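You operate a simulated robot arm through the tools that you are given. There is no shell and no other tool. Be economical: measure what you need, move in short steps, check, and stop when the job is done.

Carry out the task below with a simulated robot arm. There is one attempt and no reset: what you move stays moved.

## Task
Take the green housing from the top shelf of the grey cart and put it on top of the white packet there. Take the dark blue handled pad and leave it in the deep red tray. Open the right bench drawer, take the green band coil and leave it in the inside of the right bench drawer and shut the drawer again. Close the washer lid. Put one of the gauge blocks from the top shelf of the grey cart on the cream disc. Do these in any order. Set down upright: gauge block.

The check looks at the end state, three seconds after you hand in, the way a careful person would. Anything else that was tipped, shoved, dropped, spilled or broken makes it a failure. A push-on lid holds only when it is set on centred and level and pressed home; a screw cap is set on level and turned clockwise until tight.

## Robot
A 6-joint arm with a two-finger gripper on a trunk, on a base that drives. Base frame: it is fixed to the floor where the robot stands at the start and does not move with it; the origin is under the middle of the robot, x ahead of it, y to its left, z up. Lengths are in m, angles in degrees, forces in N, time in s.
Its first joint turns from -166.0 to 166.0 degrees. Places, roughly: cream disc (6x6x2 cm) [0.7, -0.2, 0.7]; dark blue handled pad (4x3x6 cm) [1.9, -7.8, 0.9]; deep red tray (13x11x6 cm) [2.1, -7.8, 0.9]; gauge block [0.75, 0.25, 0.75]; green band coil (4x4x4 cm) [2.2, -8.6, 0.9]; green housing [0.5, 0.25, 0.75]; inside of the right bench drawer [2, -8.4, 0.7]; right bench drawer [1.9, -8.4, 0.7]; washer lid [2.2, -3.4, 1]; white packet [0.75, 0.25, 0.75]. Payload 3.43 kg.
The TCP is the grasp point between the finger pads, 0.02 m short of the fingertips. In the tool frame z runs along the fingers and y along their closing line. The gripper opens to 0.19 m. The gripper's body begins 0.248 m behind the TCP.
Orientation is that of the tool frame in the base frame, as a unit quaternion [x, y, z, w]. With the fingers straight down and closing along the base's y, the tool's x points along the base's -x, its y along +y and its z along -z.

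## Interface
- The arm moves only by the tool move_arm. Its argument "motion" is a list that holds one entry, the list of rows, each a list of 7 numbers: the shift along the tool's x, y, z in units of 400 mm (1.0 is 400 mm), then the turn, a rotation vector about the tool's x, y, z in units of 180 degrees (1.0 is 180 degrees), then the finger opening in cm, from 0 to 19. In form: [[[dx, dy, dz, wx, wy, wz, fingers], ...]]. A call has 1 to 10 rows; each row is the pose to reach, as a shift and turn from the pose commanded when the call began, along the tool's axes at that moment. A call with a number of a shift or a turn outside -1 to 1 is refused whole. Each row takes 0.2 s and may step no farther than 0.05 m and 8.6 degrees from the row before; otherwise, or with a gripper value out of range, the whole call is refused. Where a pose cannot be reached the arm comes as near as it can. A force on the tool above 40 N (or 10 N above the force at the start of the call, whichever is more), or a blocked arm, ends the call early, and 0.2 s more pass. Each finger travels about 0.045 m/s and halts on what it meets, pressing with about 36 N; the grip force reading is that of the motor and also rises with nothing between the fingers. The clock runs only during rows and for 0.2 s after the last one: add rows that repeat a pose to give the fingers time. It gives the time, the measured TCP pose, the force on the tool (base axes), the opening and the grip force at its end, in the units of the frame above (readings bear some noise), with the torque about the TCP (base axes, N m) and any sound that the robot's microphone picked up.
- Cameras (640 x 400 px; columns grow to the right, rows downward): "scene" is now at [0.0186, 0.1775, 1.2863]; the picture's right is [-0.24, -0.97, 0.00], its down [-0.59, 0.14, -0.80] and it looks along [0.77, -0.19, -0.60] (base axes); focal length 271 px, centre (320, 200). "wrist" rides on the gripper at [0.07, -0.008, -0.288] in the tool frame; the picture's right is [0.12, 0.99, 0.00], its down [-0.96, 0.12, -0.25] and it looks along [-0.25, 0.03, 0.97] (tool axes); focal length 261 px, centre (320, 200). There is no depth. A picture from a camera that has moved, and an enlarged one, comes with that camera's place and axes in the base frame and with its lens. The place of the scene camera against the robot may be out by one fixed shift of up to 0.012 m in any direction.
- snapshot(camera): a new picture of that camera. No time passes.
- slide_trunk(by): slides the trunk up (or, below 0, down) by that many m; the arm and the scene camera ride with it, the base frame stays. It gives what a move gives, with no picture.
- roll_base(legs): drives the robot by 1 to 6 legs, each [ahead, turn to the left] in m and degrees, along the robot's own axes; the way and the turn of a leg run together, so that a leg with both is an arc; at most 1.5 m and 180 degrees a leg. The arm and the cameras ride along, it lands a little off, and it stops where it bumps. It gives what a move gives.
- head_to(pan, tilt): turns the head with the scene camera to pan (to the left, within 155 degrees either way) and tilt (down, from -29 to 69), counted from straight ahead of the robot. It gives what a move gives.
- zoom(camera, box): a new picture of the part [left, top, right, bottom] of that camera's present view, enlarged. No time passes.
- finish_job(): hands the job in; it is judged then, once.

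Go step by step. Nothing tells you exact positions but the pictures and the camera data: compare them with the known pose of the tool, close in by small moves and look again before you grip or let go. The budget is 175 turns and 126 pictures, counting those below and the enlarged ones. Unless the task says otherwise, let go and move clear before handing in, and close with one line.

The tools are called after "Call:" by a JSON object that holds its "fn" and its "kwargs". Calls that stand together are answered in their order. move_arm: Moves the arm, as the interface text tells. Its arguments: {"type":"object","properties":{"motion":{"type":"array"}},"required":["motion"]} The other tools are called the same way: slide_trunk (by) slides the trunk up or down; roll_base (legs) drives the base; head_to (pan, tilt) turns the head that bears the scene camera; snapshot (camera) takes a picture; zoom (camera, box) takes an enlarged picture of a part of a camera's view; finish_job () hands the job in.

At the start:

```text
time: 0.0
tool_pos: [0.8121, 0.1391, 0.9667]
orientation: [0.0, 1.0, 0.0, 0.0]
contact_force: [0.2, -0.5, -0.4]
moment: [-0.02, -0.01, 0.0]
gripper_width: 0.1899
gripper_force: 0.0
trunk travel left (down, up): [-0.1, 0.14]
robot x, y, heading: [-0.0013, 0.0033, -0.1]
head pan, tilt: [-13.6, 37.2]
```

scene: 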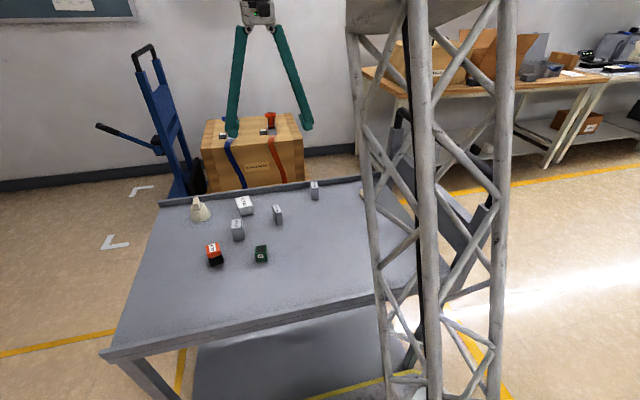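
wrist: 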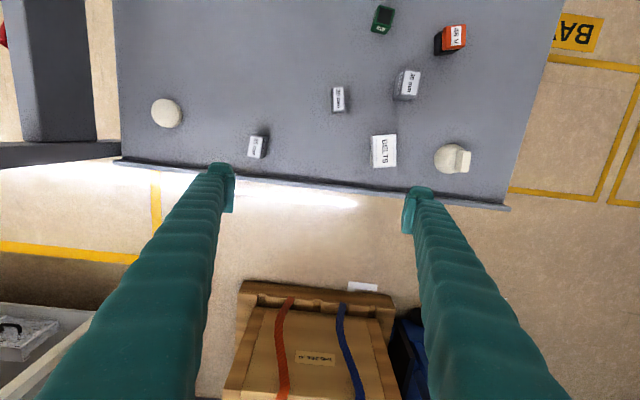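

I see the cart with the green housing, packet "DELTS", three grey blocks, an orange/black item, a white stopper and the cream disc. I'll look closer before moving.

Call:
{"fn": "zoom", "kwargs": {"camera": "wrist", "box": [310, 0, 510, 190]}}

Call:
{"fn": "zoom", "kwargs": {"camera": "scene", "box": [170, 160, 350, 280]}}

Call:
{"fn": "zoom", "kwargs": {"camera": "wrist", "box": [130, 60, 370, 190]}}

```text
2.11 times, centred on (410, 95) of wrist
camera zoom: at [0.7406, 0.1309, 1.2542], right [-0.12, 0.99, 0.0], down [0.96, 0.12, 0.25], along [0.25, 0.03, -0.97], focal length 549 px, centre (130, 421)
```

zoom: 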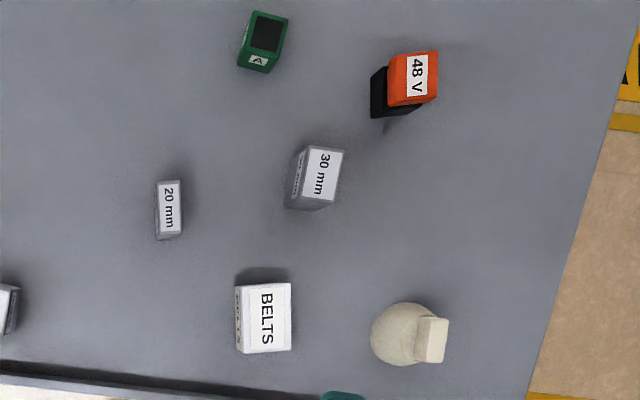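

```text
3.33 times, centred on (260, 220) of scene
camera zoom: at [0.0186, 0.1775, 1.2863], right [-0.24, -0.97, 0.0], down [-0.59, 0.14, -0.8], along [0.77, -0.19, -0.6], focal length 902 px, centre (520, 133)
```

zoom: 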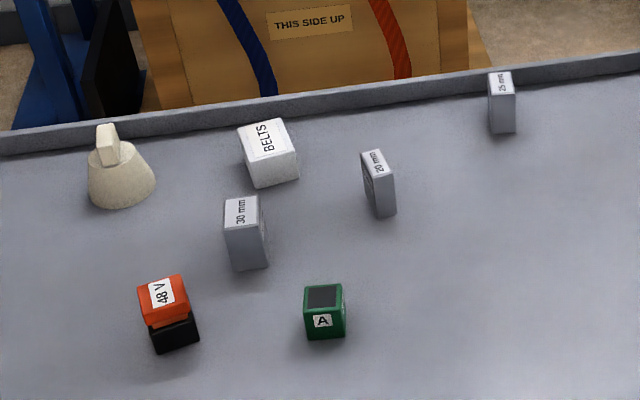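

```text
2.67 times, centred on (250, 125) of wrist
camera zoom: at [0.7406, 0.1309, 1.2542], right [-0.12, 0.99, 0.0], down [0.96, 0.12, 0.25], along [0.25, 0.03, -0.97], focal length 695 px, centre (507, 400)
```

zoom: 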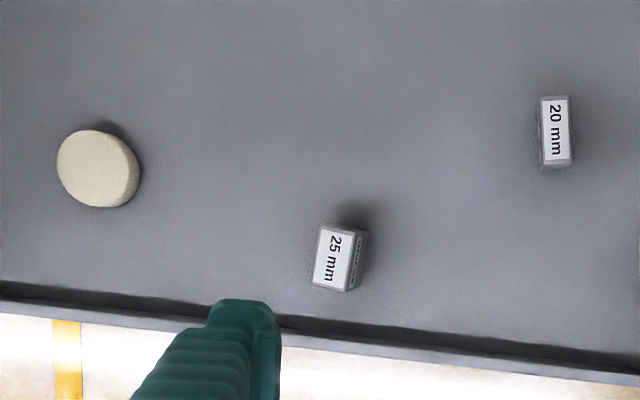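

Housing estimated near (0.542, 0.213), top z≈0.741. I'll go above it and look again.

Call:
{"fn": "move_arm", "kwargs": {"motion": [[[0.1125, 0.031, 0.021, 0, 0, 0, 12], [0.225, 0.062, 0.042, 0, 0, 0, 10], [0.3375, 0.0925, 0.0625, 0, 0, 0, 10], [0.45, 0.123, 0.083, 0, 0, 0, 10], [0.5625, 0.154, 0.104, 0, 0, 0, 10], [0.675, 0.185, 0.125, 0, 0, 0, 10], [0.675, 0.185, 0.125, 0, 0, 0, 10]]]}}

Call:
{"fn": "snapshot", "kwargs": {"camera": "wrist"}}

Call:
{"fn": "snapshot", "kwargs": {"camera": "scene"}}

```text
time: 1.6
tool_pos: [0.5423, 0.2114, 0.9197]
orientation: [0.0, 1.0, 0.0, 0.001]
contact_force: [-0.5, 0.5, 0.7]
moment: [0.01, -0.02, -0.02]
gripper_width: 0.1
gripper_force: 0.0
trunk travel left (down, up): [-0.1, 0.14]
robot x, y, heading: [-0.001, -0.0032, 0.1]
head pan, tilt: [-13.6, 37.2]
```

```text
120 pictures are left
camera wrist: at [0.4717, 0.2037, 1.2079], right [-0.12, 0.99, 0.0], down [0.96, 0.12, 0.25], along [0.25, 0.03, -0.97], focal length 261 px, centre (320, 200)
```

wrist: 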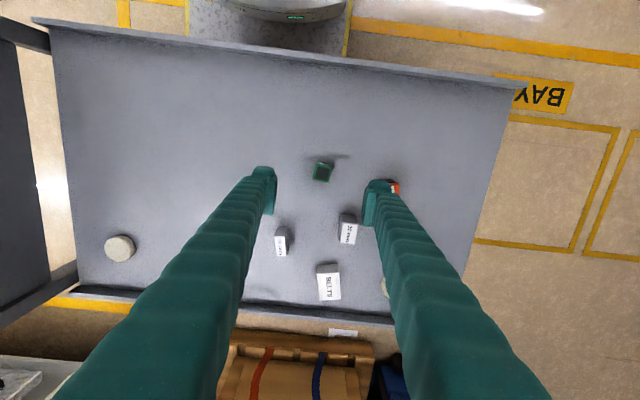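

```text
119 pictures are left
camera scene: at [0.0185, 0.1775, 1.2863], right [-0.24, -0.97, 0.0], down [-0.59, 0.14, -0.8], along [0.77, -0.19, -0.6], focal length 271 px, centre (320, 200)
```

scene: 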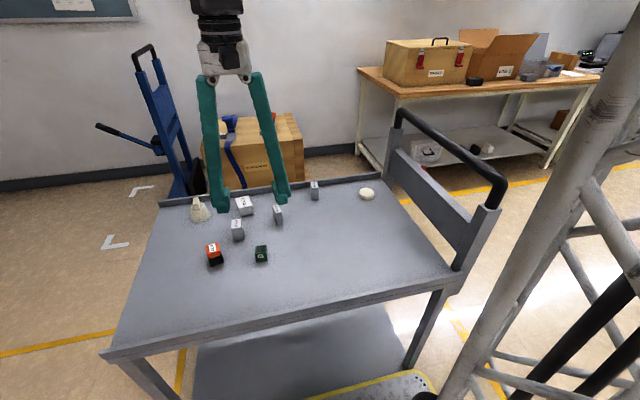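

Objects agree with the estimate. Zoom on the housing for its yaw.

Call:
{"fn": "zoom", "kwargs": {"camera": "wrist", "box": [270, 140, 370, 202]}}

Call:
{"fn": "zoom", "kwargs": {"camera": "wrist", "box": [260, 200, 390, 310]}}

```text
6.40 times, centred on (320, 171) of wrist
camera zoom: at [0.4717, 0.2037, 1.2079], right [-0.12, 0.99, 0.0], down [0.96, 0.12, 0.25], along [0.25, 0.03, -0.97], focal length 1668 px, centre (320, 386)
```

zoom: 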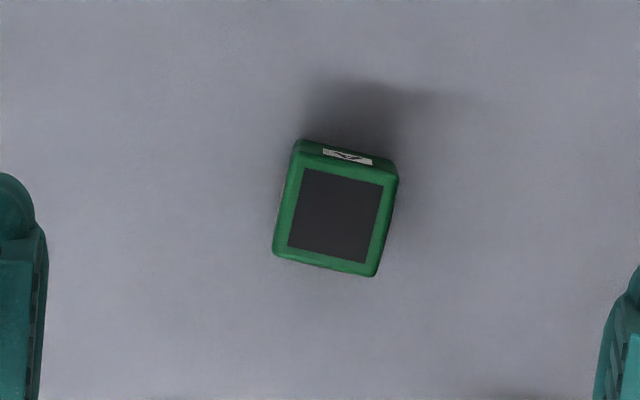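

```text
3.64 times, centred on (325, 255) of wrist
camera zoom: at [0.4717, 0.2037, 1.2079], right [-0.12, 0.99, 0.0], down [0.96, 0.12, 0.25], along [0.25, 0.03, -0.97], focal length 948 px, centre (302, 0)
```

zoom: 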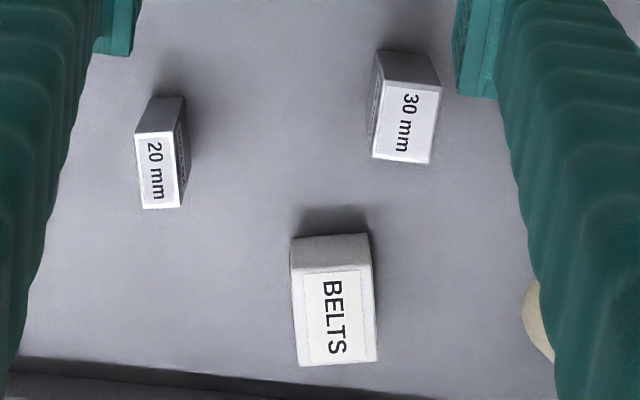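

Housing yaw about −8°, top centre (0.542, 0.216). Descend and grip.

Call:
{"fn": "move_arm", "kwargs": {"motion": [[[0, 0.0125, 0.1, 0, 0, 0.02, 8], [0, 0.0125, 0.2, 0, 0, 0.043, 7], [0, 0.0125, 0.3, 0, 0, 0.043, 7], [0, 0.0125, 0.38, 0, 0, 0.043, 7], [0, 0.0125, 0.43, 0, 0, 0.043, 7], [0, 0.0125, 0.455, 0, 0, 0.043, 7], [0, 0.0125, 0.455, 0, 0, 0.043, 7]]]}}

Call:
{"fn": "snapshot", "kwargs": {"camera": "wrist"}}

Call:
{"fn": "zoom", "kwargs": {"camera": "scene", "box": [170, 160, 350, 280]}}

```text
time: 3.0
tool_pos: [0.5409, 0.2189, 0.7388]
orientation: [0.067, 0.998, 0.001, 0.002]
contact_force: [-9.7, -3.9, 30.6]
moment: [-0.58, 0.35, -0.19]
gripper_width: 0.07
gripper_force: 0.2
trunk travel left (down, up): [-0.1, 0.14]
robot x, y, heading: [0.0002, 0.0, 0.0]
head pan, tilt: [-13.6, 37.2]
stopped in row 7: the force on the tool passed its limit at 48 N (the readings are from after the stop); the commanded pose is now the measured one
```

```text
116 pictures are left
camera wrist: at [0.4673, 0.2196, 1.0271], right [0.02, 1.0, 0.0], down [0.97, -0.02, 0.25], along [0.25, 0.0, -0.97], focal length 261 px, centre (320, 200)
```

wrist: 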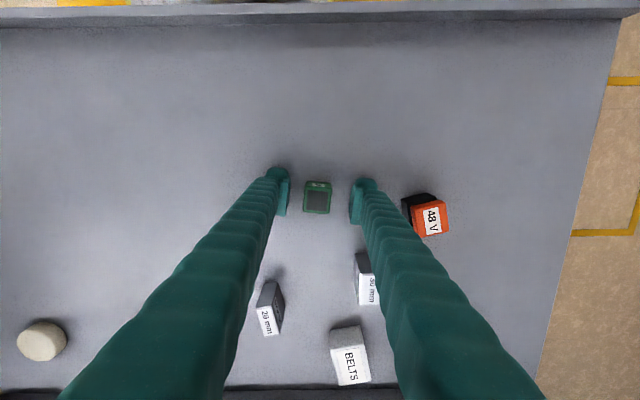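

```text
3.33 times, centred on (260, 220) of scene
camera zoom: at [0.0174, 0.1772, 1.2869], right [-0.24, -0.97, 0.0], down [-0.59, 0.14, -0.8], along [0.77, -0.19, -0.6], focal length 902 px, centre (520, 133)
```

zoom: 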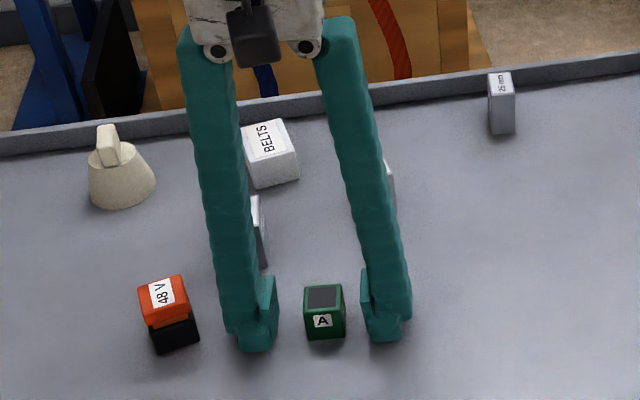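

Fingertips touched the shelf, so the shelf is at z≈0.719. Raise 6 mm and close.

Call:
{"fn": "move_arm", "kwargs": {"motion": [[[0, 0, -0.015, 0, 0, 0, 7], [0, 0, -0.015, 0, 0, 0, 4], [0, 0, -0.015, 0, 0, 0, 2], [0, 0, -0.015, 0, 0, 0, 1.5], [0, 0, -0.015, 0, 0, 0, 1.5], [0, 0, -0.015, 0, 0, 0, 1.5]]]}}

Call:
{"fn": "snapshot", "kwargs": {"camera": "wrist"}}

```text
time: 4.4
tool_pos: [0.5404, 0.2177, 0.7435]
orientation: [0.067, 0.998, 0.001, 0.001]
contact_force: [0.1, -0.7, -0.4]
moment: [0.01, -0.01, 0.02]
gripper_width: 0.0284
gripper_force: 35.8
trunk travel left (down, up): [-0.1, 0.14]
robot x, y, heading: [-0.0036, 0.0039, -0.1]
head pan, tilt: [-13.6, 37.2]
```

```text
114 pictures are left
camera wrist: at [0.4688, 0.2203, 1.0321], right [0.02, 1.0, 0.0], down [0.97, -0.02, 0.25], along [0.25, 0.0, -0.97], focal length 261 px, centre (320, 200)
```

wrist: 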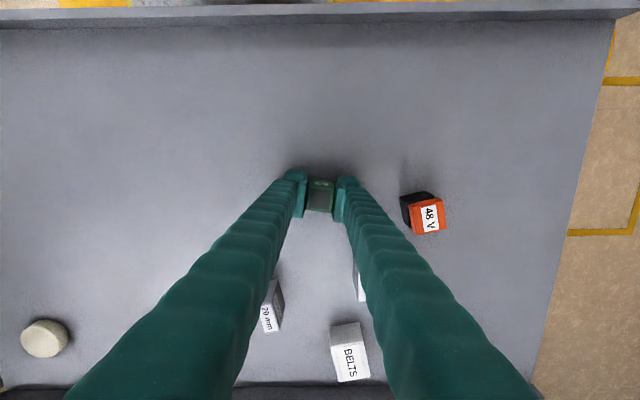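

Gripped (28 mm). Lift and carry above the packet, turning to match it.

Call:
{"fn": "move_arm", "kwargs": {"motion": [[[0, 0, -0.11, 0, 0, 0, 1.5], [0, 0, -0.21, 0, 0, 0, 1.5], [0, 0, -0.3125, 0, 0, 0, 1.5], [-0.11, 0.034, -0.3125, 0, 0, -0.02, 1.5], [-0.22, 0.068, -0.3125, 0, 0, -0.04, 1.5], [-0.33, 0.102, -0.3125, 0, 0, -0.06, 1.5], [-0.44, 0.136, -0.3125, 0, 0, -0.08, 1.5], [-0.539, 0.166, -0.3125, 0, 0, -0.097, 1.5], [-0.539, 0.166, -0.3125, 0, 0, -0.097, 1.5]]]}}

Call:
{"fn": "snapshot", "kwargs": {"camera": "wrist"}}

Call:
{"fn": "zoom", "kwargs": {"camera": "scene", "box": [170, 130, 350, 250]}}

```text
time: 6.4
tool_pos: [0.7647, 0.2532, 0.869]
orientation: [-0.084, 0.996, -0.001, 0.001]
contact_force: [0.0, -0.6, 0.1]
moment: [-0.05, 0.02, 0.01]
gripper_width: 0.0285
gripper_force: 35.6
trunk travel left (down, up): [-0.1, 0.14]
robot x, y, heading: [-0.0043, 0.0008, -0.1]
head pan, tilt: [-13.6, 37.2]
```

```text
113 pictures are left
camera wrist: at [0.695, 0.2337, 1.1573], right [-0.29, 0.96, 0.0], down [0.93, 0.28, 0.25], along [0.24, 0.07, -0.97], focal length 261 px, centre (320, 200)
```

wrist: 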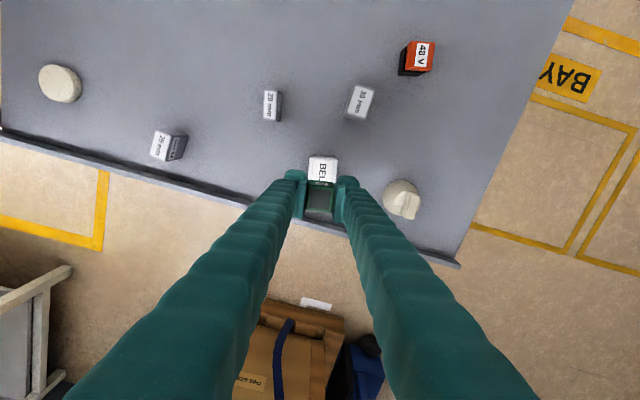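

```text
3.33 times, centred on (260, 190) of scene
camera zoom: at [0.0185, 0.1776, 1.2862], right [-0.24, -0.97, 0.0], down [-0.59, 0.14, -0.8], along [0.77, -0.19, -0.6], focal length 902 px, centre (520, 233)
```

zoom: 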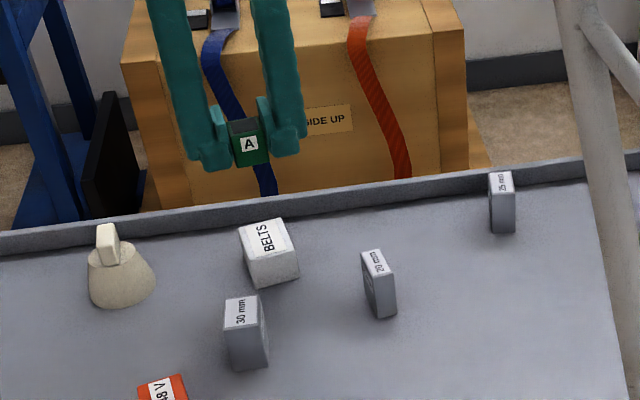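

Packet top is about (0.761, 0.256, 0.757). Descend to just above it and check.

Call:
{"fn": "move_arm", "kwargs": {"motion": [[[0.0075, 0.01, 0.05, 0, 0, 0, 1.5], [0.0075, 0.01, 0.1, 0, 0, 0, 1.5], [0.0075, 0.01, 0.15, 0, 0, 0, 1.5], [0.0075, 0.01, 0.193, 0, 0, 0, 1.5], [0.0075, 0.01, 0.193, 0, 0, 0, 1.5]]]}}

Call:
{"fn": "zoom", "kwargs": {"camera": "scene", "box": [200, 170, 290, 230]}}

Call:
{"fn": "zoom", "kwargs": {"camera": "wrist", "box": [260, 130, 380, 230]}}

```text
time: 7.6
tool_pos: [0.7592, 0.259, 0.7924]
orientation: [-0.085, 0.996, 0.0, 0.0]
contact_force: [-0.1, 0.3, 0.0]
moment: [0.02, -0.01, 0.01]
gripper_width: 0.0282
gripper_force: 35.5
trunk travel left (down, up): [-0.1, 0.14]
robot x, y, heading: [-0.002, 0.0004, 0.1]
head pan, tilt: [-13.6, 37.2]
```

```text
6.67 times, centred on (245, 200) of scene
camera zoom: at [0.0185, 0.1776, 1.2863], right [-0.24, -0.97, 0.0], down [-0.59, 0.14, -0.8], along [0.77, -0.19, -0.6], focal length 1805 px, centre (820, 200)
```

zoom: 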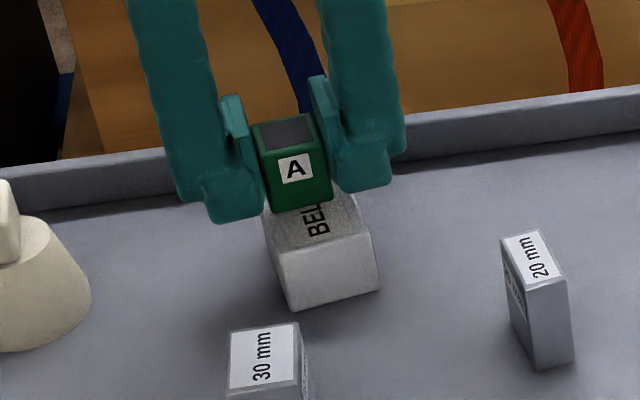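

```text
4.00 times, centred on (320, 180) of wrist
camera zoom: at [0.6903, 0.2393, 1.0803], right [-0.28, 0.96, 0.0], down [0.93, 0.28, 0.25], along [0.24, 0.07, -0.97], focal length 1043 px, centre (320, 280)
```

zoom: 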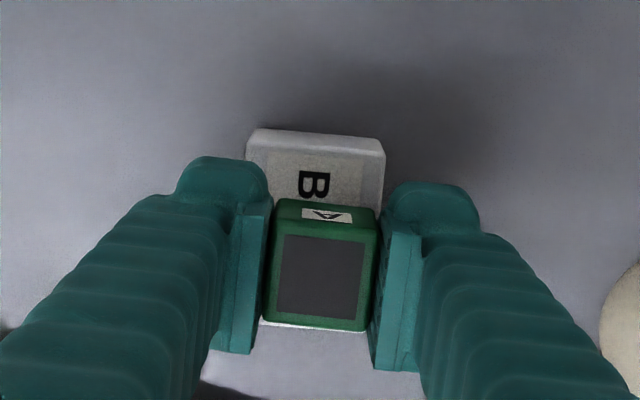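

Housing is centred over the packet. Lower gently in small steps.

Call:
{"fn": "move_arm", "kwargs": {"motion": [[[0, 0, 0.01, 0, 0, 0, 1.5], [0, 0, 0.016, 0, 0, 0, 1.5], [0, 0, 0.022, 0, 0, 0, 1.5]]]}}

Call:
{"fn": "zoom", "kwargs": {"camera": "scene", "box": [200, 170, 290, 230]}}

```text
time: 8.4
tool_pos: [0.7586, 0.2585, 0.7817]
orientation: [-0.084, 0.996, 0.0, 0.001]
contact_force: [0.9, -0.3, -0.1]
moment: [0.03, 0.02, -0.01]
gripper_width: 0.0282
gripper_force: 36.5
trunk travel left (down, up): [-0.1, 0.14]
robot x, y, heading: [-0.0012, -0.0005, 0.1]
head pan, tilt: [-13.6, 37.2]
```

```text
6.67 times, centred on (245, 200) of scene
camera zoom: at [0.0185, 0.1776, 1.2863], right [-0.24, -0.97, 0.0], down [-0.59, 0.14, -0.8], along [0.77, -0.19, -0.6], focal length 1805 px, centre (820, 200)
```

zoom: 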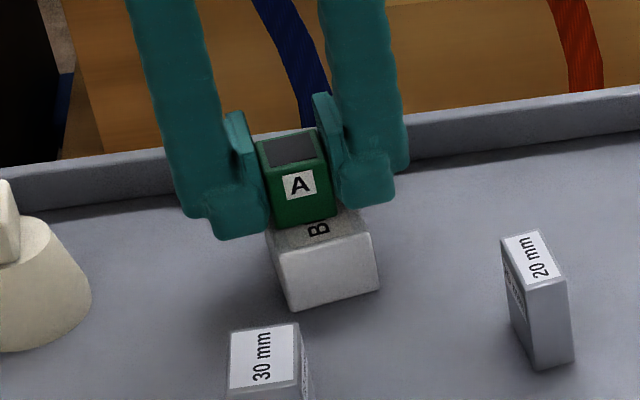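

Call:
{"fn": "move_arm", "kwargs": {"motion": [[[0, 0, 0.005, 0, 0, 0, 1.5], [0, 0, 0.01, 0, 0, 0, 1.5], [0, 0, 0.015, 0, 0, 0, 1.5], [0, 0, 0.015, 0, 0, 0, 1.5]]]}}

Call:
{"fn": "zoom", "kwargs": {"camera": "scene", "box": [200, 170, 290, 230]}}

```text
time: 9.4
tool_pos: [0.7589, 0.259, 0.7794]
orientation: [-0.084, 0.996, 0.001, 0.002]
contact_force: [-2.3, 0.3, 28.6]
moment: [-0.01, 0.18, -0.01]
gripper_width: 0.0282
gripper_force: 36.2
trunk travel left (down, up): [-0.1, 0.14]
robot x, y, heading: [-0.0024, -0.0009, 0.1]
head pan, tilt: [-13.6, 37.2]
```

```text
6.67 times, centred on (245, 200) of scene
camera zoom: at [0.0175, 0.1773, 1.2868], right [-0.24, -0.97, 0.0], down [-0.59, 0.14, -0.8], along [0.77, -0.19, -0.6], focal length 1805 px, centre (820, 200)
```

zoom: 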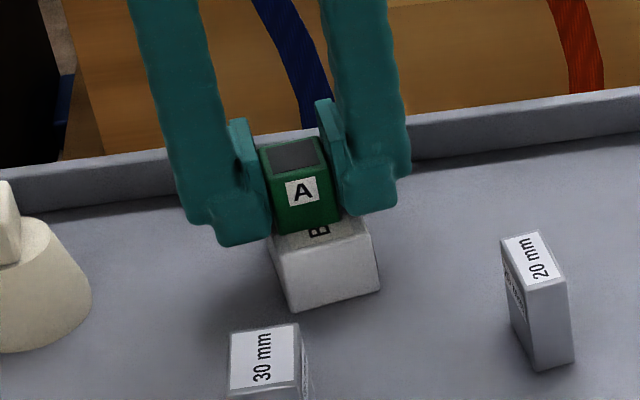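

Seated on the packet (28 N). Ease, open and rise.

Call:
{"fn": "move_arm", "kwargs": {"motion": [[[0, 0, -0.006, 0, 0, 0, 1.5], [0, 0, -0.006, 0, 0, 0, 5], [0, 0, -0.006, 0, 0, 0, 5], [0, 0, -0.006, 0, 0, 0, 5], [0, 0, -0.1, 0, 0, 0, 5], [0, 0, -0.2, 0, 0, 0, 5], [0, 0, -0.3, 0, 0, 0, 7], [0, 0, -0.3, 0, 0, 0, 7]]]}}

Call:
{"fn": "snapshot", "kwargs": {"camera": "wrist"}}

Call:
{"fn": "zoom", "kwargs": {"camera": "scene", "box": [170, 150, 350, 270]}}

```text
time: 11.2
tool_pos: [0.7601, 0.2606, 0.8971]
orientation: [-0.084, 0.996, -0.001, 0.0]
contact_force: [-0.5, 0.8, 0.0]
moment: [0.02, 0.02, -0.01]
gripper_width: 0.0699
gripper_force: 0.0
trunk travel left (down, up): [-0.1, 0.14]
robot x, y, heading: [-0.0, -0.0014, -0.1]
head pan, tilt: [-13.6, 37.2]
```

```text
107 pictures are left
camera wrist: at [0.6916, 0.2411, 1.1846], right [-0.28, 0.96, 0.0], down [0.93, 0.28, 0.25], along [0.24, 0.07, -0.97], focal length 261 px, centre (320, 200)
```

wrist: 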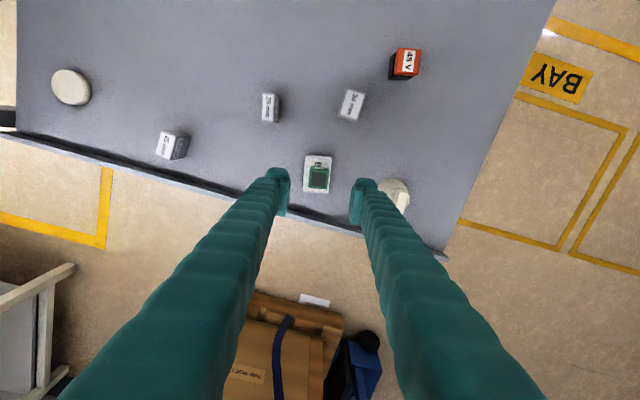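

```text
3.33 times, centred on (260, 210) of scene
camera zoom: at [0.0185, 0.1776, 1.2863], right [-0.24, -0.97, 0.0], down [-0.59, 0.14, -0.8], along [0.77, -0.19, -0.6], focal length 902 px, centre (520, 167)
```

zoom: 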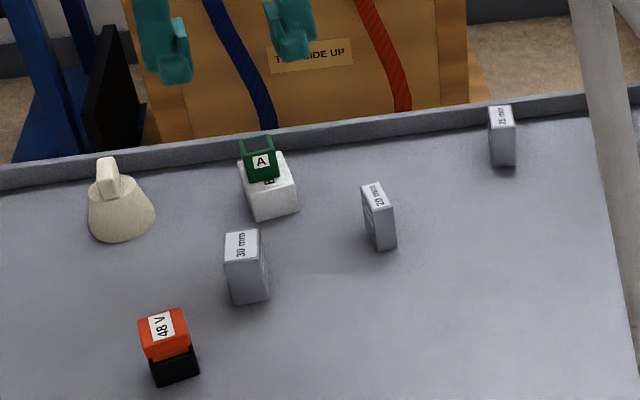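

Housing sits squarely on the packet. Next the isolated 25 mm block: move above it.

Call:
{"fn": "move_arm", "kwargs": {"motion": [[[0.007, -0.104, 0, 0, 0, 0.015, 7], [0.014, -0.208, 0, 0, 0, 0.03, 7], [0.021, -0.312, 0, 0, 0, 0.045, 7], [0.028, -0.416, 0, 0, 0, 0.06, 7], [0.035, -0.52, 0, 0, 0, 0.075, 7], [0.042, -0.621, 0, 0, 0, 0.085, 7], [0.042, -0.621, 0, 0, 0, 0.085, 7]]]}}

Call:
{"fn": "snapshot", "kwargs": {"camera": "wrist"}}

Call:
{"fn": "zoom", "kwargs": {"camera": "wrist", "box": [260, 120, 380, 220]}}

```text
time: 12.8
tool_pos: [0.7829, 0.0112, 0.898]
orientation: [0.049, 0.999, 0.0, 0.001]
contact_force: [-0.5, 0.3, -0.4]
moment: [-0.01, 0.02, 0.02]
gripper_width: 0.0699
gripper_force: 0.1
trunk travel left (down, up): [-0.1, 0.14]
robot x, y, heading: [0.0002, -0.0001, 0.1]
head pan, tilt: [-13.6, 37.2]
```

```text
105 pictures are left
camera wrist: at [0.7109, 0.0098, 1.1867], right [-0.02, 1.0, 0.0], down [0.97, 0.02, 0.25], along [0.25, 0.01, -0.97], focal length 261 px, centre (320, 200)
```

wrist: 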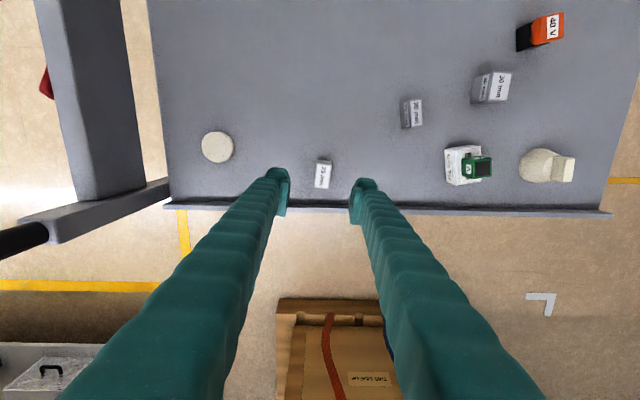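

```text
4.00 times, centred on (320, 170) of wrist
camera zoom: at [0.7109, 0.0098, 1.1867], right [-0.02, 1.0, 0.0], down [0.97, 0.02, 0.25], along [0.25, 0.01, -0.97], focal length 1043 px, centre (320, 320)
```

zoom: 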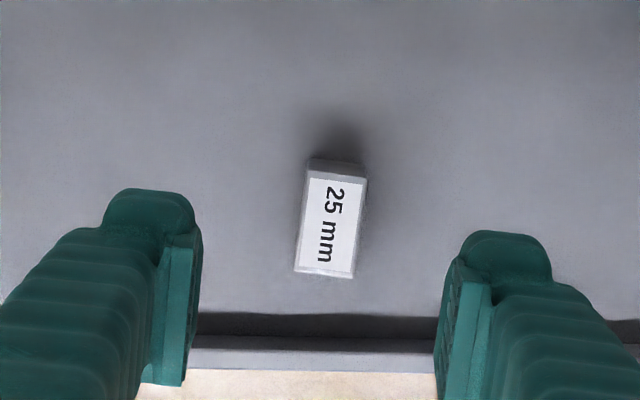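

25 mm block at (0.780, 0.018), top z≈0.766, same yaw as the tool. Descend and grip.

Call:
{"fn": "move_arm", "kwargs": {"motion": [[[0.009, 0.0155, 0.1, 0, 0, 0.003, 7], [0.009, 0.0155, 0.2, 0, 0, 0.003, 7], [0.009, 0.0155, 0.28, 0, 0, 0.003, 7], [0.009, 0.0155, 0.34, 0, 0, 0.003, 7], [0.009, 0.0155, 0.37, 0, 0, 0.003, 7], [0.009, 0.0155, 0.37, 0, 0, 0.003, 7]]]}}

Call:
{"fn": "snapshot", "kwargs": {"camera": "wrist"}}

```text
time: 14.2
tool_pos: [0.7814, 0.0179, 0.7502]
orientation: [0.053, 0.999, 0.0, 0.001]
contact_force: [-0.3, 0.1, 0.3]
moment: [0.02, -0.02, -0.01]
gripper_width: 0.07
gripper_force: 0.1
trunk travel left (down, up): [-0.1, 0.14]
robot x, y, heading: [0.0027, 0.0014, 0.1]
head pan, tilt: [-13.6, 37.2]
```

```text
103 pictures are left
camera wrist: at [0.7092, 0.0156, 1.0384], right [-0.01, 1.0, 0.0], down [0.97, 0.01, 0.25], along [0.25, 0.0, -0.97], focal length 261 px, centre (320, 200)
```

wrist: 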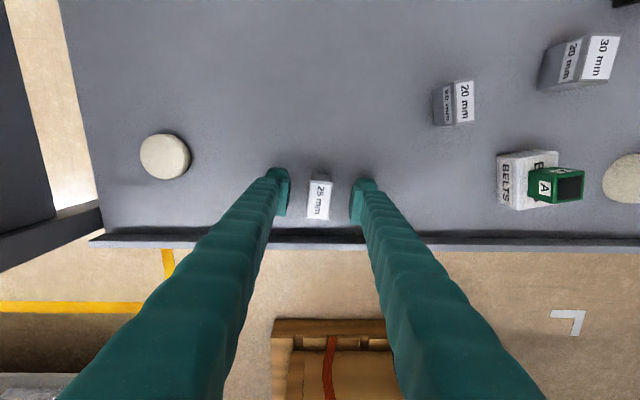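

Centred. Close, lift and carry toward the disc.

Call:
{"fn": "move_arm", "kwargs": {"motion": [[[0, 0, 0, 0, 0, 0, 3], [0, 0, 0, 0, 0, 0, 1.5], [0, 0, 0, 0, 0, 0, 1.5], [0, 0, 0, 0, 0, 0, 1.5], [0, 0, -0.1, 0, 0, 0, 1.5], [0, 0, -0.2, 0, 0, 0, 1.5], [0.014, -0.113, -0.225, 0, 0, 0, 1.5], [0.029, -0.227, -0.225, 0, 0, 0, 1.5], [0.043, -0.34, -0.225, 0, 0, 0, 1.5], [0.058, -0.454, -0.225, 0, 0, 0, 1.5]]]}}

Call:
{"fn": "snapshot", "kwargs": {"camera": "wrist"}}

Call:
{"fn": "zoom", "kwargs": {"camera": "scene", "box": [280, 130, 430, 230]}}

```text
time: 16.4
tool_pos: [0.7385, -0.1601, 0.8395]
orientation: [0.053, 0.999, 0.0, 0.0]
contact_force: [-0.2, 0.6, -1.9]
moment: [-0.15, 0.07, 0.03]
gripper_width: 0.0239
gripper_force: 35.5
trunk travel left (down, up): [-0.1, 0.14]
robot x, y, heading: [-0.0017, 0.0003, -0.2]
head pan, tilt: [-13.6, 37.2]
```

```text
102 pictures are left
camera wrist: at [0.6667, -0.161, 1.1278], right [-0.01, 1.0, 0.0], down [0.97, 0.01, 0.25], along [0.25, 0.0, -0.97], focal length 261 px, centre (320, 200)
```

wrist: 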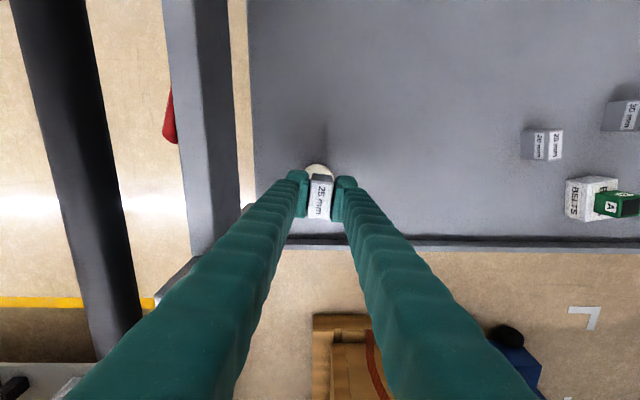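

```text
4.00 times, centred on (355, 180) of scene
camera zoom: at [0.0185, 0.1778, 1.2863], right [-0.23, -0.97, 0.0], down [-0.59, 0.14, -0.8], along [0.77, -0.19, -0.6], focal length 1083 px, centre (180, 280)
```

zoom: 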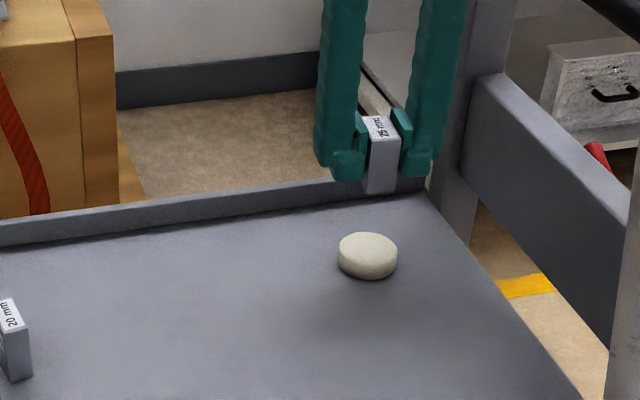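

Block hangs over the disc; both estimates give disc centre ≈(0.739, −0.160). Lower to just above.

Call:
{"fn": "move_arm", "kwargs": {"motion": [[[0, 0, 0.08, 0, 0, 0, 1.5], [0, 0, 0.13, 0, 0, 0, 1.5], [0, 0, 0.155, 0, 0, 0, 1.5], [0, 0, 0.155, 0, 0, 0, 1.5]]]}}

Call:
{"fn": "zoom", "kwargs": {"camera": "wrist", "box": [260, 130, 380, 230]}}

Call:
{"fn": "zoom", "kwargs": {"camera": "scene", "box": [330, 150, 405, 200]}}

```text
time: 17.4
tool_pos: [0.7384, -0.1597, 0.777]
orientation: [0.054, 0.999, 0.002, 0.001]
contact_force: [0.0, 0.2, -1.3]
moment: [-0.01, 0.0, 0.01]
gripper_width: 0.0237
gripper_force: 35.8
trunk travel left (down, up): [-0.1, 0.14]
robot x, y, heading: [0.0028, 0.0014, -0.1]
head pan, tilt: [-13.6, 37.2]
```

```text
4.00 times, centred on (320, 180) of wrist
camera zoom: at [0.6672, -0.1613, 1.0653], right [-0.01, 1.0, 0.0], down [0.97, 0.01, 0.25], along [0.25, 0.0, -0.97], focal length 1043 px, centre (320, 280)
```

zoom: 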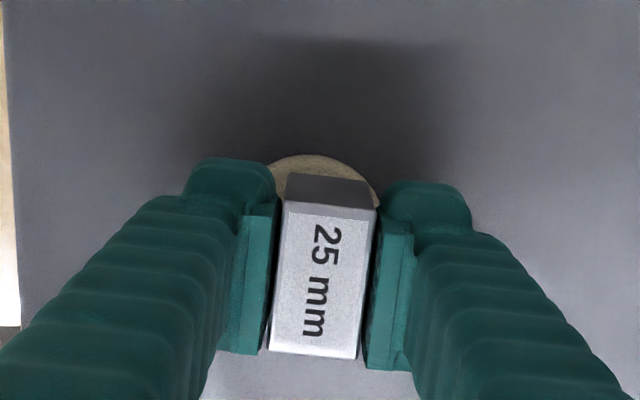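

```text
8.00 times, centred on (368, 175) of scene
camera zoom: at [0.0185, 0.1774, 1.2863], right [-0.24, -0.97, 0.0], down [-0.59, 0.14, -0.8], along [0.77, -0.19, -0.6], focal length 2166 px, centre (-60, 400)
```

zoom: 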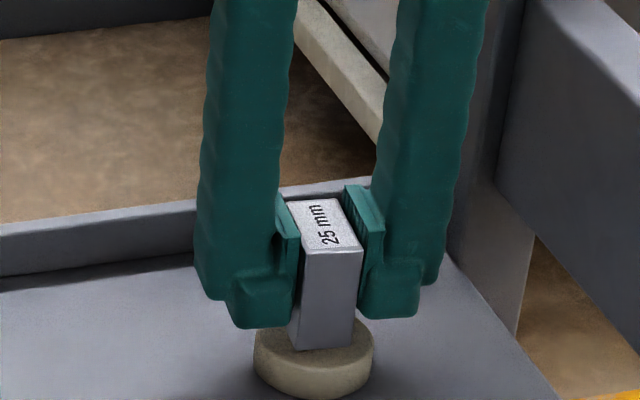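

Nearly centred; shift 3 mm ahead and lower to contact.

Call:
{"fn": "move_arm", "kwargs": {"motion": [[[-0.008, 0, 0.006, 0, 0, 0, 1.5], [-0.008, 0, 0.012, 0, 0, 0, 1.5], [-0.008, 0, 0.018, 0, 0, 0, 1.5], [-0.008, 0, 0.022, 0, 0, 0, 1.5]]]}}

Call:
{"fn": "zoom", "kwargs": {"camera": "scene", "box": [330, 150, 405, 200]}}

```text
time: 18.4
tool_pos: [0.7418, -0.1615, 0.7677]
orientation: [0.053, 0.999, 0.001, 0.002]
contact_force: [-0.9, 0.8, 7.1]
moment: [0.08, 0.06, -0.01]
gripper_width: 0.024
gripper_force: 36.1
trunk travel left (down, up): [-0.1, 0.14]
robot x, y, heading: [0.0018, -0.0005, -0.2]
head pan, tilt: [-13.6, 37.2]
```

```text
8.00 times, centred on (368, 175) of scene
camera zoom: at [0.0182, 0.1774, 1.2865], right [-0.24, -0.97, 0.0], down [-0.59, 0.14, -0.8], along [0.77, -0.19, -0.6], focal length 2166 px, centre (-60, 400)
```

zoom: 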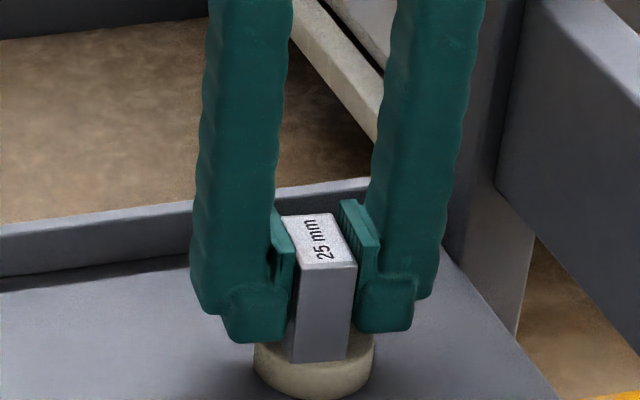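

Contact felt. Release and rise.

Call:
{"fn": "move_arm", "kwargs": {"motion": [[[0, 0, 0, 0, 0, 0, 5], [0, 0, 0, 0, 0, 0, 5], [0, 0, 0, 0, 0, 0, 5], [0, 0, -0.1, 0, 0, 0, 5], [0, 0, -0.22, 0, 0, 0, 5], [0, 0, -0.34, 0, 0, 0, 5], [0, 0, -0.46, 0, 0, 0, 5], [0.1, 0, -0.52, 0, 0, 0, 5]]]}}

Call:
{"fn": "snapshot", "kwargs": {"camera": "scene"}}

Call:
{"fn": "zoom", "kwargs": {"camera": "scene", "box": [330, 150, 405, 200]}}

```text
time: 20.2
tool_pos: [0.7051, -0.155, 0.9757]
orientation: [0.053, 0.999, 0.0, 0.0]
contact_force: [1.2, 0.3, -2.2]
moment: [0.04, 0.21, 0.01]
gripper_width: 0.0497
gripper_force: 0.0
trunk travel left (down, up): [-0.1, 0.14]
robot x, y, heading: [-0.0001, -0.0006, 0.1]
head pan, tilt: [-13.6, 37.2]
```

```text
97 pictures are left
camera scene: at [0.0192, 0.1773, 1.2863], right [-0.24, -0.97, 0.0], down [-0.59, 0.14, -0.8], along [0.77, -0.19, -0.61], focal length 271 px, centre (320, 200)
```

scene: 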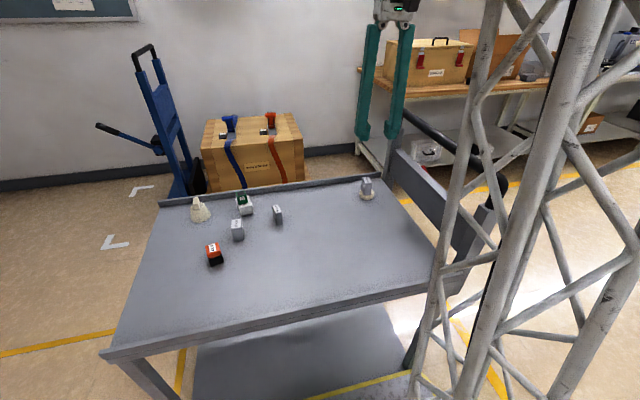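

```text
8.00 times, centred on (368, 175) of scene
camera zoom: at [0.0192, 0.1773, 1.2863], right [-0.24, -0.97, 0.0], down [-0.59, 0.14, -0.8], along [0.77, -0.19, -0.61], focal length 2166 px, centre (-60, 400)
```

zoom: 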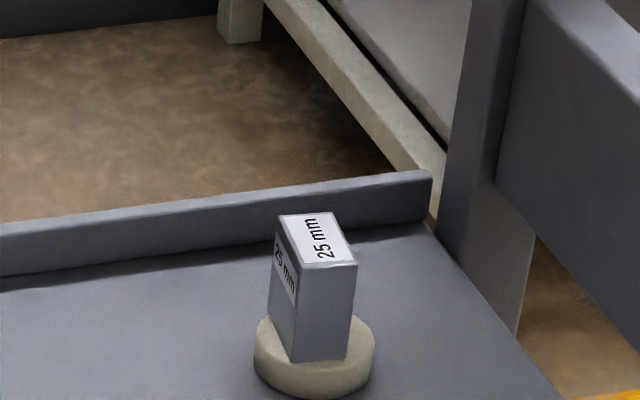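

Block stands upright on the disc. Retract the arm up and in, then look around before driving.

Call:
{"fn": "move_arm", "kwargs": {"motion": [[[0, 0.05, -0.1, 0, 0, 0, 5], [0.05, 0.1, -0.18, 0, 0, 0, 5], [0.15, 0.14, -0.22, 0, 0, 0, 5], [0.26, 0.18, -0.25, 0, 0, 0, 5], [0.37, 0.22, -0.27, 0, 0, 0, 5], [0.48, 0.26, -0.29, 0, 0, 0, 5], [0.59, 0.3, -0.3, 0, 0, 0, 5], [0.59, 0.3, -0.3, 0, 0, 0, 5]]]}}

Call:
{"fn": "head_to", "kwargs": {"pan": -90, "tilt": 25}}

Call:
{"fn": "snapshot", "kwargs": {"camera": "scene"}}

Call:
{"fn": "head_to", "kwargs": {"pan": -150, "tilt": 35}}

Call:
{"fn": "snapshot", "kwargs": {"camera": "scene"}}

```text
time: 22.0
tool_pos: [0.4799, -0.0129, 1.0965]
orientation: [0.053, 0.999, 0.0, 0.0]
contact_force: [-0.5, -0.2, 0.5]
moment: [-0.04, 0.01, 0.0]
gripper_width: 0.05
gripper_force: 0.1
trunk travel left (down, up): [-0.1, 0.14]
robot x, y, heading: [-0.0007, 0.0017, 0.0]
head pan, tilt: [-13.6, 37.2]
```

```text
time: 23.5
tool_pos: [0.48, -0.0121, 1.096]
orientation: [0.054, 0.999, 0.001, 0.001]
contact_force: [0.1, 0.9, 0.0]
moment: [-0.03, -0.04, -0.01]
gripper_width: 0.0502
gripper_force: 0.0
trunk travel left (down, up): [-0.1, 0.14]
robot x, y, heading: [-0.0026, 0.0019, 0.2]
head pan, tilt: [-90.0, 25.0]
```

```text
95 pictures are left
camera scene: at [0.0063, 0.1426, 1.2998], right [-0.61, -0.79, 0.0], down [-0.38, 0.29, -0.88], along [0.7, -0.53, -0.48], focal length 271 px, centre (320, 200)
```

scene: 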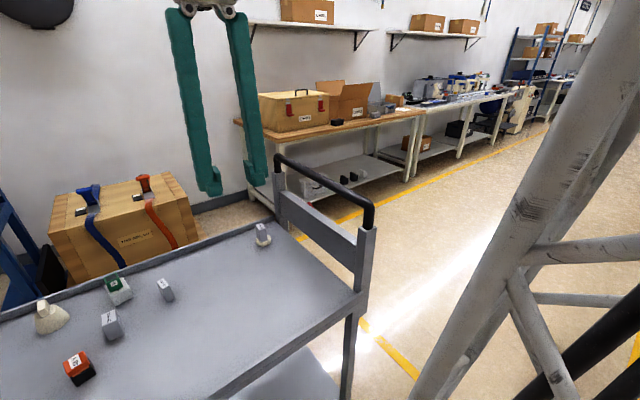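

```text
time: 24.8
tool_pos: [0.4804, -0.013, 1.096]
orientation: [0.053, 0.999, 0.001, 0.002]
contact_force: [0.6, 0.8, 0.5]
moment: [-0.01, 0.01, 0.01]
gripper_width: 0.0498
gripper_force: 0.1
trunk travel left (down, up): [-0.1, 0.14]
robot x, y, heading: [-0.0023, 0.0021, 0.2]
head pan, tilt: [-150.0, 35.0]
```

```text
94 pictures are left
camera scene: at [0.0063, 0.1426, 1.2998], right [-0.61, -0.79, 0.0], down [-0.38, 0.29, -0.88], along [0.7, -0.53, -0.48], focal length 271 px, centre (320, 200)
```

scene: 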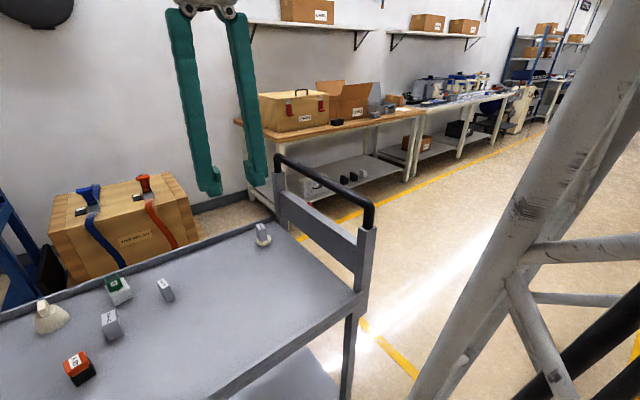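

Call:
{"fn": "snapshot", "kwargs": {"camera": "scene"}}

```text
93 pictures are left
camera scene: at [0.0063, 0.1426, 1.2998], right [-0.61, -0.79, 0.0], down [-0.38, 0.29, -0.88], along [0.7, -0.53, -0.48], focal length 271 px, centre (320, 200)
```

scene: 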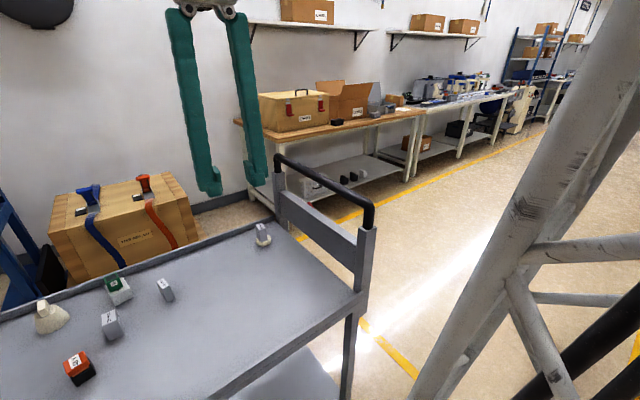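

The head seems not to have reached the asked pan; I'll test another value.

Call:
{"fn": "head_to", "kwargs": {"pan": 60, "tilt": 30}}

Call:
{"fn": "snapshot", "kwargs": {"camera": "scene"}}

```text
time: 27.9
tool_pos: [0.481, -0.0118, 1.0968]
orientation: [0.053, 0.999, 0.001, 0.001]
contact_force: [1.0, -0.4, -0.1]
moment: [0.02, 0.0, 0.0]
gripper_width: 0.05
gripper_force: 0.0
trunk travel left (down, up): [-0.1, 0.14]
robot x, y, heading: [0.0022, -0.0021, 0.2]
head pan, tilt: [60.0, 30.0]
```

```text
92 pictures are left
camera scene: at [-0.0207, 0.2762, 1.2975], right [0.87, -0.5, 0.0], down [-0.25, -0.43, -0.87], along [0.43, 0.75, -0.5], focal length 271 px, centre (320, 200)
```

scene: 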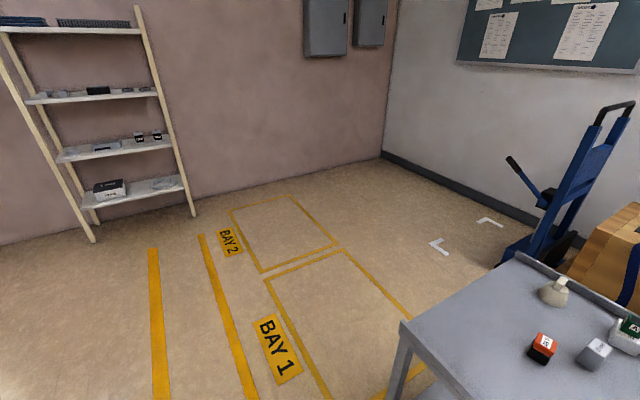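

Leftwards works (the mast blocks right). Look behind.

Call:
{"fn": "head_to", "kwargs": {"pan": 150, "tilt": 30}}

Call:
{"fn": "snapshot", "kwargs": {"camera": "scene"}}

```text
time: 29.5
tool_pos: [0.4816, -0.0115, 1.096]
orientation: [0.053, 0.999, 0.001, 0.0]
contact_force: [0.3, -0.2, -0.8]
moment: [0.0, 0.01, 0.0]
gripper_width: 0.05
gripper_force: 0.0
trunk travel left (down, up): [-0.1, 0.14]
robot x, y, heading: [0.0009, -0.0046, 0.1]
head pan, tilt: [150.0, 30.0]
```

```text
91 pictures are left
camera scene: at [-0.1443, 0.2431, 1.2975], right [0.5, 0.87, 0.0], down [0.43, -0.25, -0.87], along [-0.75, 0.43, -0.5], focal length 271 px, centre (320, 200)
```

scene: 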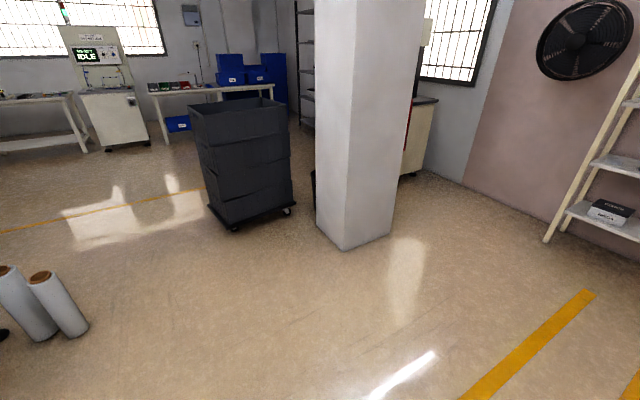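

Clear behind for at least 1 m. Back out 0.5 m and turn right 90°, then look down the room.

Call:
{"fn": "roll_base", "kwargs": {"legs": [[-0.5, 0], [0, -90]]}}

Call:
{"fn": "head_to", "kwargs": {"pan": 0, "tilt": 20}}

Call:
{"fn": "snapshot", "kwargs": {"camera": "scene"}}

```text
time: 36.6
tool_pos: [-0.5423, -0.4784, 1.0968]
orientation: [0.766, 0.643, 0.0, 0.001]
contact_force: [-0.2, 0.8, 0.6]
moment: [0.01, 0.01, -0.03]
gripper_width: 0.0502
gripper_force: 0.0
trunk travel left (down, up): [-0.1, 0.14]
robot x, y, heading: [-0.4965, -0.0003, -93.7]
head pan, tilt: [150.0, 30.0]
```

```text
time: 39.0
tool_pos: [-0.5407, -0.4779, 1.0962]
orientation: [0.766, 0.643, -0.001, 0.001]
contact_force: [0.0, 0.2, 0.0]
moment: [0.01, 0.02, 0.01]
gripper_width: 0.0498
gripper_force: 0.0
trunk travel left (down, up): [-0.1, 0.14]
robot x, y, heading: [-0.4945, 0.0018, -93.9]
head pan, tilt: [0.0, 20.0]
```

```text
90 pictures are left
camera scene: at [-0.3079, -0.0465, 1.3135], right [-1.0, 0.07, 0.0], down [0.02, 0.34, -0.94], along [-0.06, -0.94, -0.34], focal length 271 px, centre (320, 200)
```

scene: 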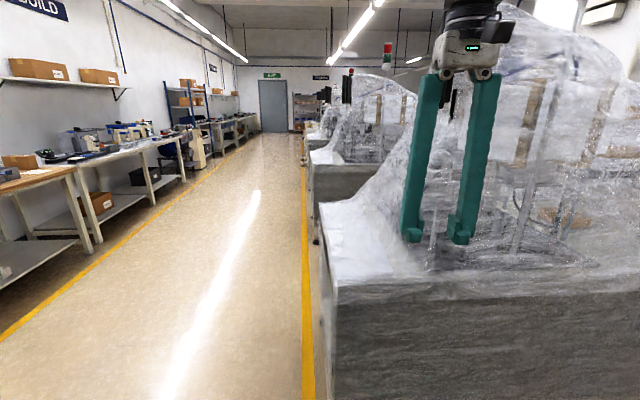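

The aisle is clear between x≈−0.3 and 1.5, with benches to the left. Drive diagonally into the aisle toward the washer.

Call:
{"fn": "roll_base", "kwargs": {"legs": [[0, 43], [1.4, 0], [0, -27], [1.2, 0]]}}

Call:
{"fn": "head_to", "kwargs": {"pan": 40, "tilt": 15}}

Call:
{"fn": "snapshot", "kwargs": {"camera": "scene"}}

```text
time: 55.2
tool_pos: [0.7137, -2.7436, 1.096]
orientation: [0.675, 0.738, 0.0, 0.001]
contact_force: [-0.4, -0.2, 0.0]
moment: [0.01, 0.0, 0.0]
gripper_width: 0.0502
gripper_force: 0.1
trunk travel left (down, up): [-0.1, 0.14]
robot x, y, heading: [0.63, -2.2737, -78.9]
head pan, tilt: [0.0, 20.0]
```

```text
time: 56.2
tool_pos: [0.7127, -2.7433, 1.0958]
orientation: [0.675, 0.738, 0.0, 0.002]
contact_force: [0.9, -0.1, -0.6]
moment: [-0.04, 0.0, -0.04]
gripper_width: 0.05
gripper_force: 0.0
trunk travel left (down, up): [-0.1, 0.14]
robot x, y, heading: [0.6318, -2.2708, -78.6]
head pan, tilt: [40.0, 15.0]
```

```text
89 pictures are left
camera scene: at [0.8807, -2.2318, 1.3217], right [-0.63, -0.78, 0.0], down [-0.2, 0.16, -0.97], along [0.75, -0.61, -0.26], focal length 271 px, centre (320, 200)
```

scene: 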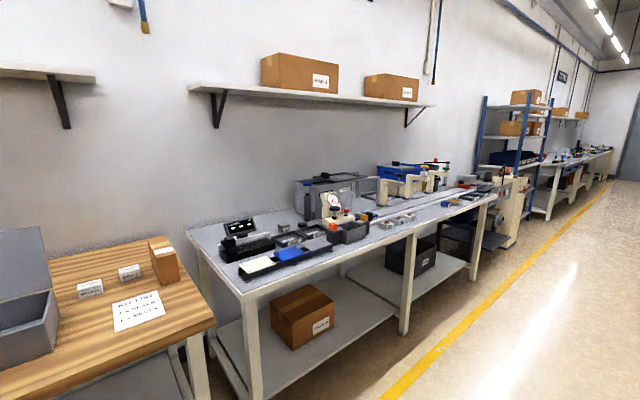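

Call:
{"fn": "zoom", "kwargs": {"camera": "scene", "box": [200, 140, 400, 300]}}

Call:
{"fn": "zoom", "kwargs": {"camera": "scene", "box": [340, 130, 540, 250]}}

```text
2.50 times, centred on (300, 220) of scene
camera zoom: at [0.8807, -2.2318, 1.3217], right [-0.63, -0.78, 0.0], down [-0.2, 0.16, -0.97], along [0.75, -0.61, -0.26], focal length 677 px, centre (370, 150)
```

zoom: 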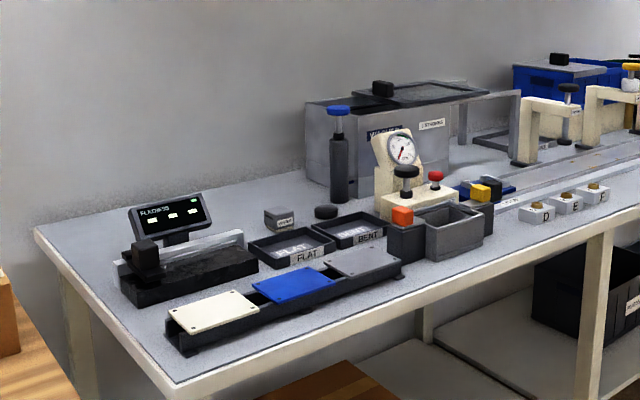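

```text
3.20 times, centred on (440, 190) of scene
camera zoom: at [0.8807, -2.2318, 1.3217], right [-0.63, -0.78, 0.0], down [-0.2, 0.16, -0.97], along [0.75, -0.61, -0.26], focal length 866 px, centre (-64, 232)
```

zoom: 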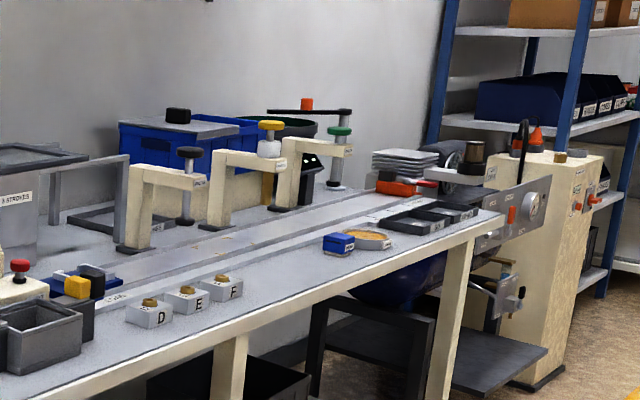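

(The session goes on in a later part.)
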